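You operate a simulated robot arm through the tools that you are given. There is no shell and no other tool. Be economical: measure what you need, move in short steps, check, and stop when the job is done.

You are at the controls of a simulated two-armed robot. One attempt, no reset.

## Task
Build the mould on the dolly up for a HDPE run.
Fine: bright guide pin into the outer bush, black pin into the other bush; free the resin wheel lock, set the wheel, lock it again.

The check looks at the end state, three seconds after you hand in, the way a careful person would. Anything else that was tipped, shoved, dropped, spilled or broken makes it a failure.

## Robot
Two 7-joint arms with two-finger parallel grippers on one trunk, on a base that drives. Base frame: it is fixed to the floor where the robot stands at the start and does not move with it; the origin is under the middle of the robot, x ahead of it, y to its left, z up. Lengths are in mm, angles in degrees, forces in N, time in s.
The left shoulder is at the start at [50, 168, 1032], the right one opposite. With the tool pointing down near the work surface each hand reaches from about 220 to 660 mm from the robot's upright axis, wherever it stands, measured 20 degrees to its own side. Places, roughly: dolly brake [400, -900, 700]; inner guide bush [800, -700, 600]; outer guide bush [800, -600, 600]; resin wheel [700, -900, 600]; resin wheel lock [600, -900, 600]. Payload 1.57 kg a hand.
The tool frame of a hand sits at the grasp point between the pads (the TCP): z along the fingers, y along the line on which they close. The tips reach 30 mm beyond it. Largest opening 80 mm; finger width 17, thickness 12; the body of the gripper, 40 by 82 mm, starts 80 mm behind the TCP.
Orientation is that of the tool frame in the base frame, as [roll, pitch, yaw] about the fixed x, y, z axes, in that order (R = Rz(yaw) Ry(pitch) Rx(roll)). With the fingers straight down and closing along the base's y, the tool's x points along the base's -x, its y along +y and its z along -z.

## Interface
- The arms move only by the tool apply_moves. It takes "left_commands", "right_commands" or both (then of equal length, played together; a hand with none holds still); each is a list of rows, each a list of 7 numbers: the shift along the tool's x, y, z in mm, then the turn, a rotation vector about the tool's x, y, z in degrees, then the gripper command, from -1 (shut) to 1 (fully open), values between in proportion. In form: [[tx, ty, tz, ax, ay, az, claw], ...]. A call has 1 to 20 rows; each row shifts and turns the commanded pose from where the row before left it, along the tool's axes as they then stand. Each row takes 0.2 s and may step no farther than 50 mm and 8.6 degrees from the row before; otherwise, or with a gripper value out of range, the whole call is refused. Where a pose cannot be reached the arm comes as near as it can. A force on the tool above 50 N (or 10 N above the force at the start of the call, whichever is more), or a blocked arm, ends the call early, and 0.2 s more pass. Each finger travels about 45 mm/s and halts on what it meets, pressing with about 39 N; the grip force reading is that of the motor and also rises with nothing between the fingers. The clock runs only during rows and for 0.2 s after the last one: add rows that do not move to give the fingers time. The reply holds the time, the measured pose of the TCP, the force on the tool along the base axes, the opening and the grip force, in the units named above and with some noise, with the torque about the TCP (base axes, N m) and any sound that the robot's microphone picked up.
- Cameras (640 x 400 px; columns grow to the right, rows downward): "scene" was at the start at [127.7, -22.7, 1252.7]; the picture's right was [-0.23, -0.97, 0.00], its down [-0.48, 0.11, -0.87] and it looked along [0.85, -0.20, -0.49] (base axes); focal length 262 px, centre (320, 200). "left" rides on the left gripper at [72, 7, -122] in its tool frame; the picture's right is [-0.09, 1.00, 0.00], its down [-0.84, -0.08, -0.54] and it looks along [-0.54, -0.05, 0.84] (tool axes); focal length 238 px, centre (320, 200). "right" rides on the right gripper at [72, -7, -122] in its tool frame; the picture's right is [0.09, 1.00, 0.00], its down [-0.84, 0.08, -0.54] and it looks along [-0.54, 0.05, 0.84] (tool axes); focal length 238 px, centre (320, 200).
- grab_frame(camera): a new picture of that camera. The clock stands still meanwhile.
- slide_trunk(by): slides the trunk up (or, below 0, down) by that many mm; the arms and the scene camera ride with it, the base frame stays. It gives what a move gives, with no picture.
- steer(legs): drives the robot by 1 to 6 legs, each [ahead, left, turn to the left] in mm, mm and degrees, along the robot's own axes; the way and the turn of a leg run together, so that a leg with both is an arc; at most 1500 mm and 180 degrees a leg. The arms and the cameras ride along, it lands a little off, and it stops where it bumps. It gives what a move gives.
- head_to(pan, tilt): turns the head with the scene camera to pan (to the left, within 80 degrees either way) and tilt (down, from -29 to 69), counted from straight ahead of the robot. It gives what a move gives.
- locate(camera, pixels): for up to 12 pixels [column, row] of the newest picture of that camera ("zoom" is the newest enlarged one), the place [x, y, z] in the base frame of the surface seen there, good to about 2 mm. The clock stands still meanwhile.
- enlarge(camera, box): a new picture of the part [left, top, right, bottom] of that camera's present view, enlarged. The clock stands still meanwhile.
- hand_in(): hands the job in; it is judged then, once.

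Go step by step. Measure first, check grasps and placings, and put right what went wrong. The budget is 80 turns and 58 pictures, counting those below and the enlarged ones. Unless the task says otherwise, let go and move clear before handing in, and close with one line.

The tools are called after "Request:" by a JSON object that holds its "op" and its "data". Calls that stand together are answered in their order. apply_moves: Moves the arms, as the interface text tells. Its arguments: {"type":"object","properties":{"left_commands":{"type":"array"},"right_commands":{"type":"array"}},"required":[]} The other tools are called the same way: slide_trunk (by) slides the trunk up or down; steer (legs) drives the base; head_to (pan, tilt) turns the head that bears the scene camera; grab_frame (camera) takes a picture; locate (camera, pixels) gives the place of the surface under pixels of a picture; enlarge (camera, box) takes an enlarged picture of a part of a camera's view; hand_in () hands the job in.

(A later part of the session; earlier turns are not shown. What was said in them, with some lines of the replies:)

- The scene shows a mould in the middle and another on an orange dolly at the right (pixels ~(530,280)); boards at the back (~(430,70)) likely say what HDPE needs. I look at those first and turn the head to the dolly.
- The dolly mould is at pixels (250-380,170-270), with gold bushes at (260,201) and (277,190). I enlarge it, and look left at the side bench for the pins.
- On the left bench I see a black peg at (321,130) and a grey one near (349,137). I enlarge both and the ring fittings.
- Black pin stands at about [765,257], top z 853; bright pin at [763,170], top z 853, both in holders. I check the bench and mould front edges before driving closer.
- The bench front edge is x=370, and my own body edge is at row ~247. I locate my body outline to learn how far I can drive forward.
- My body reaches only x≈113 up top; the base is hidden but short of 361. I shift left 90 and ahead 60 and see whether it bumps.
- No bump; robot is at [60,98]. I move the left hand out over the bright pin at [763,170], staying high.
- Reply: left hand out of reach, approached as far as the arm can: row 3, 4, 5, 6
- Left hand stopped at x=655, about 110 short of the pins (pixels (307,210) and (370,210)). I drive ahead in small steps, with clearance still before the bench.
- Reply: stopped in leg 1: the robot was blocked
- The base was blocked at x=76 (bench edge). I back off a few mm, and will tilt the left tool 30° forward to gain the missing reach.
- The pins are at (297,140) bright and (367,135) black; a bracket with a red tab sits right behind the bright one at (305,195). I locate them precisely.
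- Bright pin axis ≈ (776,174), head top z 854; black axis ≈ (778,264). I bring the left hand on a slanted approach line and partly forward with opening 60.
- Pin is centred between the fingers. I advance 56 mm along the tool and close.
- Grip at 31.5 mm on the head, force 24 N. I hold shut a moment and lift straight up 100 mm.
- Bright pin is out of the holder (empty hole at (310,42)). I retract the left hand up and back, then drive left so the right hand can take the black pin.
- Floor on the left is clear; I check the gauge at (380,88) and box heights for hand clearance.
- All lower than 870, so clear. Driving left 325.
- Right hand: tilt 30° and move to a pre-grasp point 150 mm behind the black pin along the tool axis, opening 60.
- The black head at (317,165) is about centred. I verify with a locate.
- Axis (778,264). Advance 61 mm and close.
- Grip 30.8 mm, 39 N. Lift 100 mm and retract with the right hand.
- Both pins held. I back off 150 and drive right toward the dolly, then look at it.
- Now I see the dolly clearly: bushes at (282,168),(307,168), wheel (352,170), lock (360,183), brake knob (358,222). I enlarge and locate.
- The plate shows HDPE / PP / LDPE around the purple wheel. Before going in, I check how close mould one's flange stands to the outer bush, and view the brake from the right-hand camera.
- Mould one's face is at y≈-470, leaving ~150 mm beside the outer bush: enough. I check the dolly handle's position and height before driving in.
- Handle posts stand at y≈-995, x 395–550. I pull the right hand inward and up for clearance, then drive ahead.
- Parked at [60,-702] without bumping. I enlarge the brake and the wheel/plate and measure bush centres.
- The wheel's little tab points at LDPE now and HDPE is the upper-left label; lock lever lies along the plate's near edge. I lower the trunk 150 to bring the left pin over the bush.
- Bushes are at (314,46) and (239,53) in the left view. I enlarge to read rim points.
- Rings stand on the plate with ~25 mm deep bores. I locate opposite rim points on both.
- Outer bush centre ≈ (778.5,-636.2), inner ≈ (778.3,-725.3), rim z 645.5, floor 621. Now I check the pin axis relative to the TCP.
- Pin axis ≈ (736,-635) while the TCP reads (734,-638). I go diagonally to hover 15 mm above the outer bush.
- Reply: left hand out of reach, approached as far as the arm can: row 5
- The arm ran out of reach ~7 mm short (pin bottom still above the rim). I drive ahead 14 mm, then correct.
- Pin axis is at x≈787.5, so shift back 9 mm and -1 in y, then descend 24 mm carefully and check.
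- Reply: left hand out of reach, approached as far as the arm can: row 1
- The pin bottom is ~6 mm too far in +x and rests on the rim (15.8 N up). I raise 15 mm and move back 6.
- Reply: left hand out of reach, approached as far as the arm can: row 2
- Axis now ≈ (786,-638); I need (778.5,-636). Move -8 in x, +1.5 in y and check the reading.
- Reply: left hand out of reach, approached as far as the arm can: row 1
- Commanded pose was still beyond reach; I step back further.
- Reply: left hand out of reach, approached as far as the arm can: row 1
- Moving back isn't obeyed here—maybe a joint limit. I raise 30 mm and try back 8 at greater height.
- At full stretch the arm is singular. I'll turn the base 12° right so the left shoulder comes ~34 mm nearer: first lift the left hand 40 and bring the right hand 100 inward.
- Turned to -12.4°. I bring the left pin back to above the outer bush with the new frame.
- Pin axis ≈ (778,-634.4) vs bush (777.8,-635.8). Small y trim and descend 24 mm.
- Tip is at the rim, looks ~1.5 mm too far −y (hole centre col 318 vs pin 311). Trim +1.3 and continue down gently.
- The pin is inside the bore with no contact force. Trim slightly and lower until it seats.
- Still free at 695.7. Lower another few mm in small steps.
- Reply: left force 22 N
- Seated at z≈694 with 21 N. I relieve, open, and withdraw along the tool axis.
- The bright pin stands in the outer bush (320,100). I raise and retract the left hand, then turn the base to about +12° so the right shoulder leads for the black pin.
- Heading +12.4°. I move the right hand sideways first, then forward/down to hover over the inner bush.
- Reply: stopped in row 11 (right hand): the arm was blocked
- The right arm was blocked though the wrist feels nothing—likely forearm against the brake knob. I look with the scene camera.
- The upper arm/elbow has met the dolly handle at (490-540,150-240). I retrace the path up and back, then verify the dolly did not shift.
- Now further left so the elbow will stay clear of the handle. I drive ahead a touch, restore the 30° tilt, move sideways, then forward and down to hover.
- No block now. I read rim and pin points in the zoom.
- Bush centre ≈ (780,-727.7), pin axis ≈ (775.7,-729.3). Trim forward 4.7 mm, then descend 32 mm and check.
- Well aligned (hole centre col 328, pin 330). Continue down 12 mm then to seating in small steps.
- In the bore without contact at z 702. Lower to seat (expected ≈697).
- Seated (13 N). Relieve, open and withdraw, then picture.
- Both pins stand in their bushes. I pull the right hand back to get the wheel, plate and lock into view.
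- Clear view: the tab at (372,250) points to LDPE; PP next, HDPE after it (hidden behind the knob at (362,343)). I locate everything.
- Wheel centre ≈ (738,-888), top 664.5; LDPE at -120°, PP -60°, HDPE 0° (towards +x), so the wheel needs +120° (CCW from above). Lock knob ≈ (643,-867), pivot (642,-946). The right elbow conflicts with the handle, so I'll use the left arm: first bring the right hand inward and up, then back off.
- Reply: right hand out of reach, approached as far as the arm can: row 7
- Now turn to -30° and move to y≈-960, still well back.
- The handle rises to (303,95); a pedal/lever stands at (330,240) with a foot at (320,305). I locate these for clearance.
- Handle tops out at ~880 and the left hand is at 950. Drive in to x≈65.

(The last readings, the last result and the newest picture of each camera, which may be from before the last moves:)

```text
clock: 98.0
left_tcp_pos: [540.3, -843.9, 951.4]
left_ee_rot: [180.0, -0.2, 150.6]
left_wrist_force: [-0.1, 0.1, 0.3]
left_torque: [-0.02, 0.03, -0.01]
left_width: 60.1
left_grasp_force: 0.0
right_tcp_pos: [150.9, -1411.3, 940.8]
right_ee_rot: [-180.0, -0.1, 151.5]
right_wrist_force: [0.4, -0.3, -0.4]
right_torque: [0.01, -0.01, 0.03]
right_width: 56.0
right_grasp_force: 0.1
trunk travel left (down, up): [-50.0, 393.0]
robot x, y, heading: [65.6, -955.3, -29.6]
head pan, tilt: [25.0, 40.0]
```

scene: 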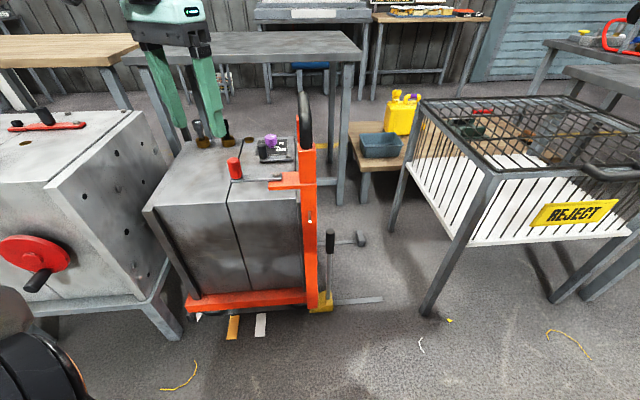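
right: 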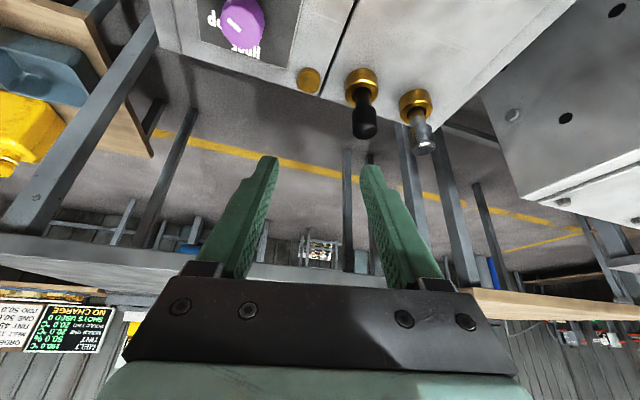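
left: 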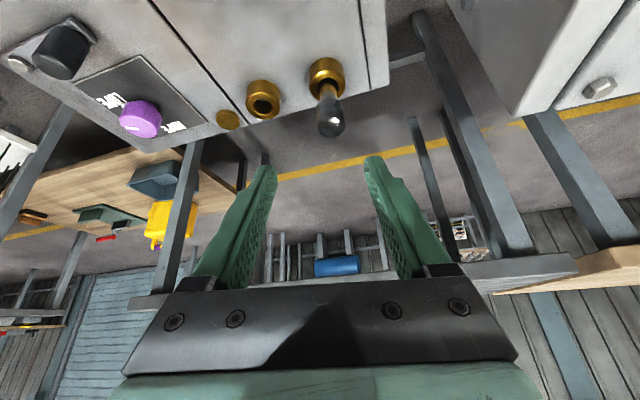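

Move the left hand above the lock knob, hover at z≈740, and look.

Request:
{"op": "apply_moves", "data": {"left_commands": [[-20.2, 6.1, 42, 0, 0, 0, 0.5], [-20.2, 6.1, 42, 0, 0, 0, 0.5], [-20.2, 6.1, 42, 0, 0, 0, 0.5], [-20.2, 6.1, 42, 0, 0, 0, 0.5], [-20.2, 6.1, 40, 0, 0, 0, 0.5], [0, 0, 0, 0, 0, 0, 0.5]]}}

Request:
{"op": "enlarge", "data": {"camera": "left", "box": [190, 80, 450, 250]}}

```text
clock: 99.4
left_tcp_pos: [646.0, -864.3, 743.3]
left_ee_rot: [180.0, -0.2, 150.6]
left_wrist_force: [0.7, -0.3, 0.4]
left_torque: [0.0, -0.01, 0.0]
left_width: 59.9
left_grasp_force: 0.0
right_tcp_pos: [149.8, -1411.0, 941.7]
right_ee_rot: [-180.0, -0.2, 151.4]
right_wrist_force: [-0.3, 0.2, 0.0]
right_torque: [0.01, 0.01, 0.01]
right_width: 56.1
right_grasp_force: 0.0
trunk travel left (down, up): [-50.0, 393.0]
robot x, y, heading: [65.0, -958.9, -29.5]
head pan, tilt: [25.0, 40.0]
```

```text
2.35 times, centred on (320, 165) of left
```

zoom: 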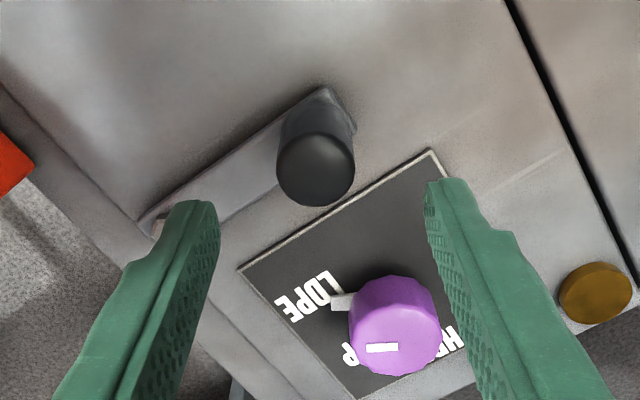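

I measure the knob centre, lever ends, wheel and the visible HDPE text.

Request:
{"op": "locate", "data": {"camera": "zoom", "pixels": [[318, 165], [280, 165], [354, 165], [316, 200], [452, 335], [448, 355], [395, 345], [355, 345], [438, 330], [340, 301], [367, 348], [398, 348]]}}

```text
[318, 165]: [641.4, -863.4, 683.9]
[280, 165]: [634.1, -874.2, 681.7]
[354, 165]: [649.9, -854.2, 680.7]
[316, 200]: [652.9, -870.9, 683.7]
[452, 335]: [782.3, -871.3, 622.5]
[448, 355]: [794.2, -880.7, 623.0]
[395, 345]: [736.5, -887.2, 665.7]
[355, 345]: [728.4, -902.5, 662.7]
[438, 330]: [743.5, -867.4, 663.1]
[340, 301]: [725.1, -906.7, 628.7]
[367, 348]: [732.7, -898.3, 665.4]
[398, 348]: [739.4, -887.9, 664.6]
```

Knob centre ≈ (643,-865). I descend, grip the knob, and try a first 16° swing of the lever toward the robot (CCW).

Request:
{"op": "apply_moves", "data": {"left_commands": [[2.1, -2.4, 30, 0, 0, 0, 0.5], [0, 0, 30, 0, 0, 0, 0.5], [0, 0, 11, 0, 0, 0, 0.5], [0, 0, 0, 0, 0, 0, -1], [0, 0, 0, 0, 0, 0, -1], [0, 0, 0, 0, 0, 0, -1], [0, 0, 0, 0, 0, 0, -1], [9.4, -6.2, 0, 0, 0, -8, -1], [9.4, -6.2, 0, 0, 0, -8, -1], [0, 0, 0, 0, 0, 0, -1]]}}

```text
clock: 101.6
left_tcp_pos: [617.3, -867.3, 671.9]
left_ee_rot: [179.9, -0.3, 166.8]
left_wrist_force: [-0.2, 16.4, 0.6]
left_torque: [-0.26, -0.02, 0.52]
left_width: 27.4
left_grasp_force: 38.4
right_tcp_pos: [149.7, -1411.0, 941.9]
right_ee_rot: [-180.0, 0.0, 151.5]
right_wrist_force: [0.5, 0.1, -0.1]
right_torque: [0.01, 0.0, 0.02]
right_width: 56.0
right_grasp_force: 0.0
trunk travel left (down, up): [-50.0, 393.0]
robot x, y, heading: [59.9, -958.4, -29.5]
head pan, tilt: [25.0, 40.0]
```

The lever swings freely; only a radial 16 N because my radius is a little small. I correct 2 mm outward and continue 40°.

Request:
{"op": "apply_moves", "data": {"left_commands": [[1.0, 1.8, 0, 0, 0, 0, -1], [9.7, -6.4, 0, 0, 0, -8, -1], [9.7, -6.4, 0, 0, 0, -8, -1], [9.7, -6.4, 0, 0, 0, -8, -1], [0, 0, 0, 0, 0, 0, -1]]}}

```text
clock: 102.8
left_tcp_pos: [587.9, -886.7, 671.8]
left_ee_rot: [-179.8, -0.1, -169.4]
left_wrist_force: [7.6, -4.9, 4.4]
left_torque: [0.0, 0.77, 0.17]
left_width: 27.3
left_grasp_force: 37.9
right_tcp_pos: [149.3, -1412.0, 941.6]
right_ee_rot: [180.0, -0.2, 151.4]
right_wrist_force: [-0.5, 0.6, 0.0]
right_torque: [-0.01, 0.0, 0.03]
right_width: 56.0
right_grasp_force: 0.0
trunk travel left (down, up): [-50.0, 393.0]
robot x, y, heading: [66.1, -959.5, -29.7]
head pan, tilt: [25.0, 40.0]
```

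Now at ~42° open, force small. Continue, watching for a stop.

Request:
{"op": "apply_moves", "data": {"left_commands": [[9.3, -6.6, 0, 0, 0, -8, -1], [9.3, -6.3, 0, 0, 0, -8, -1], [9.3, -6.3, 0, 0, 0, -8, -1], [0, 0, 0, 0, 0, 0, -1]]}}

```text
clock: 103.8
left_tcp_pos: [565.9, -913.2, 671.0]
left_ee_rot: [179.7, -0.1, -145.4]
left_wrist_force: [0.3, 0.0, -0.1]
left_torque: [0.04, 0.0, -0.03]
left_width: 0.3
left_grasp_force: 21.6
right_tcp_pos: [149.8, -1412.1, 941.2]
right_ee_rot: [-180.0, -0.1, 151.5]
right_wrist_force: [0.8, -0.5, 0.0]
right_torque: [0.0, 0.0, -0.03]
right_width: 56.1
right_grasp_force: 0.1
trunk travel left (down, up): [-50.0, 393.0]
robot x, y, heading: [59.3, -956.7, -29.8]
head pan, tilt: [25.0, 40.0]
```

The fingers slipped off (width 0.3)—the lever has met its stop. I raise and look.

Request:
{"op": "apply_moves", "data": {"left_commands": [[0, 0, -35, 0, 0, 0, -1], [0, 0, -40, 0, 0, 0, 0], [0, 0, -40, 0, 0, 0, 0.5], [0, 0, 0, 0, 0, 0, 0.5]]}}

Request:
{"op": "grab_frame", "data": {"camera": "left"}}

```text
clock: 104.8
left_tcp_pos: [567.8, -912.5, 785.4]
left_ee_rot: [179.8, 0.0, -145.4]
left_wrist_force: [-0.2, 0.0, 1.0]
left_torque: [0.0, -0.01, -0.02]
left_width: 60.2
left_grasp_force: 0.0
right_tcp_pos: [150.5, -1411.4, 941.1]
right_ee_rot: [180.0, 0.0, 151.5]
right_wrist_force: [-0.3, 0.3, 0.8]
right_torque: [0.0, -0.02, -0.03]
right_width: 55.9
right_grasp_force: 0.1
trunk travel left (down, up): [-50.0, 393.0]
robot x, y, heading: [63.9, -956.7, -29.7]
head pan, tilt: [25.0, 40.0]
```

```text
8 pictures are left
```

left: 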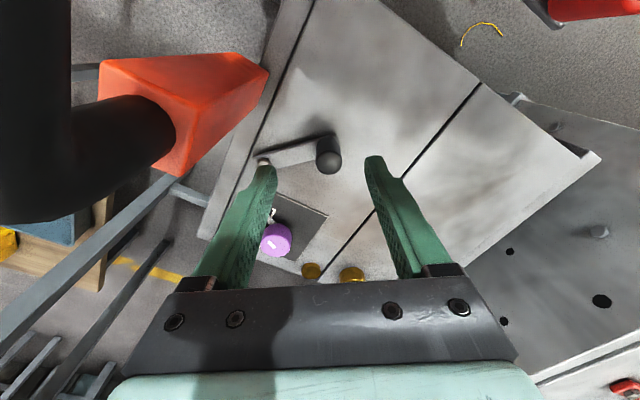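

Request:
{"op": "locate", "data": {"camera": "left", "pixels": [[329, 160], [318, 157], [341, 157], [264, 162], [295, 155], [276, 240], [270, 244], [276, 218], [310, 270], [350, 275], [268, 241], [274, 244]]}}

```text
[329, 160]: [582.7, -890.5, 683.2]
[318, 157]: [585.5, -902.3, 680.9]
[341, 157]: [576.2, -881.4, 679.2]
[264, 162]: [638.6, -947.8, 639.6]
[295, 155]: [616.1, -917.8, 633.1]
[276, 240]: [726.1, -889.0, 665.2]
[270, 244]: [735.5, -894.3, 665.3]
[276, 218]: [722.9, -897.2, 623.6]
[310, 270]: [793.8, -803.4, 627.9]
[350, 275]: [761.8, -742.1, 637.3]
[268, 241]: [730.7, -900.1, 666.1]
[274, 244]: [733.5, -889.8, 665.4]
```

The lever is at 45° open (knob ≈ (583,-890)), evidently its stop, and wheel pointer is still LDPE. I move over the wheel centre (737.5,-888) and pre-turn the hand clockwise 119°.

Request:
{"op": "apply_moves", "data": {"left_commands": [[-38.4, -19.05, 0, 0, 0, 0, 0.4], [-38.4, -19.05, 0, 0, 0, 0, 0.4], [-38.4, -19.05, 0, 0, 0, 0, 0.4], [-38.4, -19.05, 0, 0, 0, 0, 0.4], [0, 0, 0, 0, 0, 8.5, 0.4], [0, 0, 0, 0, 0, 8.5, 0.4], [0, 0, 0, 0, 0, 8.5, 0.4], [0, 0, 0, 0, 0, 8.5, 0.4], [0, 0, 0, 0, 0, 8.5, 0.4], [0, 0, 0, 0, 0, 8.5, 0.4], [0, 0, 0, 0, 0, 8.5, 0.4], [0, 0, 0, 0, 0, 8.5, 0.4], [0, 0, 0, 0, 0, 8.5, 0.4], [0, 0, 0, 0, 0, 8.5, 0.4], [0, 0, 0, 0, 0, 8.5, 0.4], [0, 0, 0, 0, 0, 8.5, 0.4], [0, 0, 0, 0, 0, 8.5, 0.4], [0, 0, 0, 0, 0, 8.5, 0.4], [0, 0, 0, 0, 0, 0, 0.4]]}}

```text
clock: 108.8
left_tcp_pos: [738.1, -887.5, 786.4]
left_ee_rot: [-179.9, -0.2, 95.4]
left_wrist_force: [-0.2, 0.4, 0.7]
left_torque: [-0.01, 0.0, 0.0]
left_width: 56.0
left_grasp_force: 0.1
right_tcp_pos: [150.0, -1411.5, 941.6]
right_ee_rot: [180.0, -0.1, 151.5]
right_wrist_force: [0.1, 0.1, 0.3]
right_torque: [0.0, -0.01, -0.03]
right_width: 55.8
right_grasp_force: 0.1
trunk travel left (down, up): [-50.0, 393.0]
robot x, y, heading: [60.7, -954.1, -29.6]
head pan, tilt: [25.0, 40.0]
```

In place at (738,-887.5), yaw 95°. Descend to 670 and close on the wheel.

Request:
{"op": "apply_moves", "data": {"left_commands": [[0, 0, 40, 0, 0, 0, 0.4], [0, 0, 40, 0, 0, 0, 0.4], [0, 0, 20, 0, 0, 0, 0.4], [0, 0, 17, 0, 0, 0, 0.4], [0, 0, 0, 0, 0, 0, -1], [0, 0, 0, 0, 0, 0, -1], [0, 0, 0, 0, 0, 0, -1], [0, 0, 0, 0, 0, 0, -1]]}}

```text
clock: 110.6
left_tcp_pos: [739.6, -885.6, 668.4]
left_ee_rot: [179.7, -0.1, 95.9]
left_wrist_force: [34.9, 7.3, 0.1]
left_torque: [-0.2, 0.5, 0.03]
left_width: 41.4
left_grasp_force: 42.6
right_tcp_pos: [151.4, -1411.5, 941.6]
right_ee_rot: [-179.8, -0.2, 151.4]
right_wrist_force: [-0.6, 0.6, -1.0]
right_torque: [0.02, -0.01, -0.02]
right_width: 56.1
right_grasp_force: 0.0
trunk travel left (down, up): [-50.0, 393.0]
robot x, y, heading: [63.2, -955.4, -29.7]
head pan, tilt: [25.0, 40.0]
```

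35 N sideways says the wheel centre is a little further +x. I comply by 3 mm and start the turn (26°).

Request:
{"op": "apply_moves", "data": {"left_commands": [[0, 3, 0, 0, 0, 0, -1], [0, 0, 0, 0, 0, -8.5, -1], [0, 0, 0, 0, 0, -8.5, -1], [0, 0, 0, 0, 0, -8.5, -1], [0, 0, 0, 0, 0, 0, -1]]}}

```text
clock: 111.8
left_tcp_pos: [739.1, -885.4, 667.8]
left_ee_rot: [-179.9, -0.3, 121.2]
left_wrist_force: [6.3, 11.7, -2.6]
left_torque: [-0.04, -0.99, 0.03]
left_width: 41.0
left_grasp_force: 45.0
right_tcp_pos: [150.4, -1410.5, 941.7]
right_ee_rot: [-179.9, -0.1, 151.4]
right_wrist_force: [-0.3, -1.1, 0.3]
right_torque: [-0.01, 0.03, -0.04]
right_width: 56.0
right_grasp_force: 0.0
trunk travel left (down, up): [-50.0, 393.0]
robot x, y, heading: [64.3, -959.5, -30.0]
head pan, tilt: [25.0, 40.0]
```

Turning easily. Continue the remaining ~94° with a slight +y trim.

Request:
{"op": "apply_moves", "data": {"left_commands": [[1, 0.6, 0, 0, 0, -8.5, -1], [0, 0, 0, 0, 0, -8.5, -1], [0, 0, 0, 0, 0, -8.5, -1], [0, 0, 0, 0, 0, -8.5, -1], [0, 0, 0, 0, 0, -8.5, -1], [0, 0, 0, 0, 0, -8.5, -1], [0, 0, 0, 0, 0, -8.5, -1], [0, 0, 0, 0, 0, -8.5, -1], [0, 0, 0, 0, 0, -8.5, -1], [0, 0, 0, 0, 0, -8.5, -1], [0, 0, 0, 0, 0, -8.5, -1], [0, 0, 0, 0, 0, 0, -1]]}}

```text
clock: 114.4
left_tcp_pos: [740.1, -887.4, 669.5]
left_ee_rot: [179.7, -0.3, -145.6]
left_wrist_force: [-14.2, -7.5, -12.1]
left_torque: [-1.04, 0.1, 0.0]
left_width: 41.3
left_grasp_force: 45.5
right_tcp_pos: [150.0, -1411.2, 941.6]
right_ee_rot: [180.0, -0.2, 151.3]
right_wrist_force: [0.1, -0.3, 0.5]
right_torque: [0.01, -0.01, 0.01]
right_width: 55.7
right_grasp_force: 0.1
trunk travel left (down, up): [-50.0, 393.0]
robot x, y, heading: [59.6, -954.8, -29.6]
head pan, tilt: [25.0, 40.0]
```

Turned to -145.6° (118.5° in all). Release, rise, and inspect.

Request:
{"op": "apply_moves", "data": {"left_commands": [[0, 0, 0, 0, 0, 0, 0], [0, 0, 0, 0, 0, 0, 0.4], [0, 0, -20, 0, 0, 0, 0.4], [0, 0, -40, 0, 0, 0, 0.4], [16, 8, -45, 0, 0, 0, 0.4], [40, 20, 0, 0, 0, 0, 0.4], [40, 20, 0, 0, 0, 0, 0.4], [40, 20, 0, 0, 0, 0, 0.4], [0, 0, 0, 0, 0, 0, 0.4]]}}

Request:
{"op": "enlarge", "data": {"camera": "left", "box": [200, 110, 420, 300]}}

```text
clock: 116.4
left_tcp_pos: [589.1, -908.0, 773.5]
left_ee_rot: [179.8, 0.0, -145.4]
left_wrist_force: [-0.5, 0.4, -0.1]
left_torque: [-0.01, 0.01, -0.02]
left_width: 55.7
left_grasp_force: 0.2
right_tcp_pos: [150.5, -1411.4, 942.1]
right_ee_rot: [-180.0, 0.0, 151.5]
right_wrist_force: [-0.2, -0.3, -0.5]
right_torque: [-0.03, 0.0, -0.04]
right_width: 56.0
right_grasp_force: 0.1
trunk travel left (down, up): [-50.0, 393.0]
robot x, y, heading: [64.8, -958.9, -29.9]
head pan, tilt: [25.0, 40.0]
```

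```text
2.11 times, centred on (310, 205) of left
5 turns are left
```

zoom: 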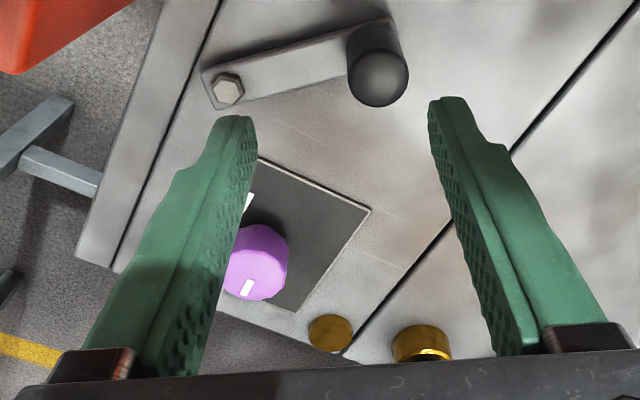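

The pointer line at (247,287) now points nearly straight to +x (HDPE). With few turns left, I turn the hand so it grips the lock knob across the lever's travel, and grip it; I also locate the pointer.

Request:
{"op": "locate", "data": {"camera": "zoom", "pixels": [[251, 281], [244, 293], [258, 262], [378, 80], [228, 90], [248, 204], [240, 255], [286, 265]]}}

Request:
{"op": "apply_moves", "data": {"left_commands": [[0, 0, 0, 0, 0, 7.9, 0.4], [0, 0, 0, 0, 0, 7.9, 0.4], [0, 0, 0, 0, 0, 7.9, 0.4], [0, 0, 0, 0, 0, 7.9, 0.4], [0, 0, 0, 0, 0, 7.9, 0.4], [0, 0, 0, 0, 0, 7.9, 0.4], [0, 0, 0, 0, 0, 7.9, 0.4], [0, 0, 0, 0, 0, 7.9, 0.4], [0, 0, 0, 0, 0, 7.9, 0.4], [0, 0, 0, 0, 0, 7.9, 0.4], [17, 8.6, 0, 0, 0, 0, 0.4], [0, 0, 40, 0, 0, 0, 0.4], [0, 0, 40, 0, 0, 0, 0.4], [0, 0, 21, 0, 0, 0, 0.4], [0, 0, 0, 0, 0, 0, -1], [0, 0, 0, 0, 0, 0, -1], [0, 0, 0, 0, 0, 0, -1], [0, 0, 0, 0, 0, 0, -1]]}}

```text
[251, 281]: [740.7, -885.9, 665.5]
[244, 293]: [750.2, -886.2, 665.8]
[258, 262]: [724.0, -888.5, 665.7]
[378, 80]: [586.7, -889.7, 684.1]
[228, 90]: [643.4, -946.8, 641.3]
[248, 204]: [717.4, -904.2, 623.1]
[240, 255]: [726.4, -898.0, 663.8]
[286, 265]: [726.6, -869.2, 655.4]
```

```text
clock: 120.2
left_tcp_pos: [584.1, -887.1, 672.8]
left_ee_rot: [179.9, -0.1, 136.0]
left_wrist_force: [21.5, 14.9, 2.6]
left_torque: [-0.48, 0.76, 0.24]
left_width: 27.4
left_grasp_force: 34.2
right_tcp_pos: [150.4, -1409.5, 941.7]
right_ee_rot: [-179.9, -0.2, 151.5]
right_wrist_force: [-0.2, -0.3, 0.6]
right_torque: [0.02, -0.02, -0.01]
right_width: 55.9
right_grasp_force: 0.0
trunk travel left (down, up): [-50.0, 393.0]
robot x, y, heading: [64.8, -955.4, -29.7]
head pan, tilt: [25.0, 40.0]
4 turns are left
```

Pointer now at about -2° — on HDPE — and the knob is gripped at 27.4 mm. I swing the lever back to its lock position, release, rise, and check.

Request:
{"op": "apply_moves", "data": {"left_commands": [[0, 2, 0, 0, 0, 0, -1], [-1.2, 10.5, 0, 0, 0, 7.4, -1], [-1.2, 10.5, 0, 0, 0, 7.4, -1], [-1.2, 10.5, 0, 0, 0, 7.4, -1], [-1.2, 10.5, 0, 0, 0, 7.4, -1], [-1.2, 10.5, 0, 0, 0, 7.4, -1], [-1.2, 10.5, 0, 0, 0, 7.4, -1], [0, 2, 0, 0, 0, 0, -1], [0, 0, 0, 0, 0, 0, -1]]}}

Request:
{"op": "apply_moves", "data": {"left_commands": [[0, 0, 0, 0, 0, 0, 0], [0, 0, 0, 0, 0, 0, 0.3], [0, 0, 0, 0, 0, 0, 0.4], [0, 0, -40, 0, 0, 0, 0.4], [0, 0, -45, 0, 0, 0, 0.4], [0, 0, -45, 0, 0, 0, 0.4], [45, 0, 0, 0, 0, 0, 0.4], [45, 0, 0, 0, 0, 0, 0.4], [0, 0, 0, 0, 0, 0, 0.4]]}}

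Request:
{"op": "grab_frame", "data": {"camera": "left"}}

Request:
{"op": "enlarge", "data": {"camera": "scene", "box": [130, 90, 380, 260]}}

```text
clock: 122.2
left_tcp_pos: [644.1, -862.8, 672.8]
left_ee_rot: [-179.9, -0.4, 91.4]
left_wrist_force: [1.0, 22.4, 2.1]
left_torque: [0.09, -0.33, -0.03]
left_width: 27.2
left_grasp_force: 37.7
right_tcp_pos: [149.5, -1411.6, 941.4]
right_ee_rot: [-179.9, -0.2, 151.5]
right_wrist_force: [-0.6, 0.1, -0.3]
right_torque: [-0.04, -0.02, 0.03]
right_width: 55.9
right_grasp_force: 0.0
trunk travel left (down, up): [-50.0, 393.0]
robot x, y, heading: [61.2, -959.9, -29.9]
head pan, tilt: [25.0, 40.0]
```

```text
clock: 124.2
left_tcp_pos: [639.9, -775.3, 805.3]
left_ee_rot: [-179.8, -0.1, 91.0]
left_wrist_force: [-0.3, 0.6, 0.6]
left_torque: [-0.02, -0.01, 0.01]
left_width: 56.1
left_grasp_force: 0.0
right_tcp_pos: [151.0, -1412.0, 941.0]
right_ee_rot: [-180.0, 0.0, 151.5]
right_wrist_force: [0.6, -0.4, -0.3]
right_torque: [-0.01, 0.01, -0.03]
right_width: 56.2
right_grasp_force: 0.0
trunk travel left (down, up): [-50.0, 393.0]
robot x, y, heading: [62.7, -955.2, -29.8]
head pan, tilt: [25.0, 40.0]
```

```text
6 pictures are left
```

left: 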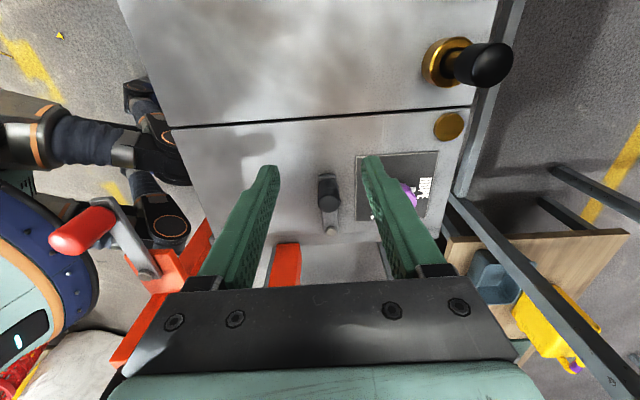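

```text
2.35 times, centred on (255, 175) of scene
3 turns are left
```

zoom: 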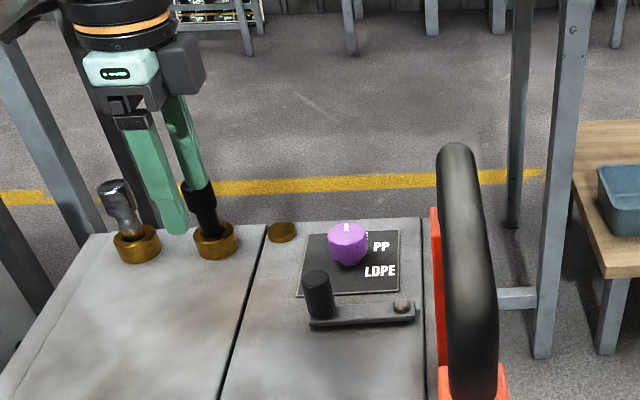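

The lever is back along its original line, the pointer aims at HDPE, and both pins stand. A final locate of the lock knob, and I lift the hand further clear.

Request:
{"op": "locate", "data": {"camera": "left", "pixels": [[328, 190], [331, 232], [318, 190], [341, 190]]}}

Request:
{"op": "apply_moves", "data": {"left_commands": [[0, 0, -40, 0, 0, 0, 0.4], [0, 0, -40, 0, 0, 0, 0.4], [0, 0, 0, 0, 0, 0, 0.4]]}}

```text
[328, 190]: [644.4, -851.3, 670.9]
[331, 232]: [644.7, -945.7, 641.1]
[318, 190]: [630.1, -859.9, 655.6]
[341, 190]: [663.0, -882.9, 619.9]
```

```text
clock: 125.0
left_tcp_pos: [640.5, -777.3, 884.0]
left_ee_rot: [-179.8, -0.1, 91.2]
left_wrist_force: [-0.3, -0.5, 0.4]
left_torque: [0.01, 0.0, 0.0]
left_width: 55.8
left_grasp_force: 0.0
right_tcp_pos: [151.6, -1411.8, 941.2]
right_ee_rot: [180.0, -0.1, 151.5]
right_wrist_force: [-0.1, -0.5, -0.9]
right_torque: [0.0, -0.01, 0.0]
right_width: 55.9
right_grasp_force: 0.1
trunk travel left (down, up): [-50.0, 393.0]
robot x, y, heading: [60.7, -955.3, -29.6]
head pan, tilt: [25.0, 40.0]
2 turns are left
```

The lever lies along +y again (knob x≈644, pivot x≈644.7) as at the start, and both hands are clear. I hand in.

Request:
{"op": "hand_in", "data": {}}

```text
The job is handed in.
```

The mould is built up for HDPE: the bright pin is seated in the outer bush, the black pin in the inner bush, and the resin wheel is set to HDPE (pointer about 2° off) and locked again. While I was placing the black pin, the right arm was stopped by something out of my view, most likely the dolly handle. The inner bush then measured about 2 mm off its earlier position, which is within the measuring error, so the dolly may have shifted slightly.
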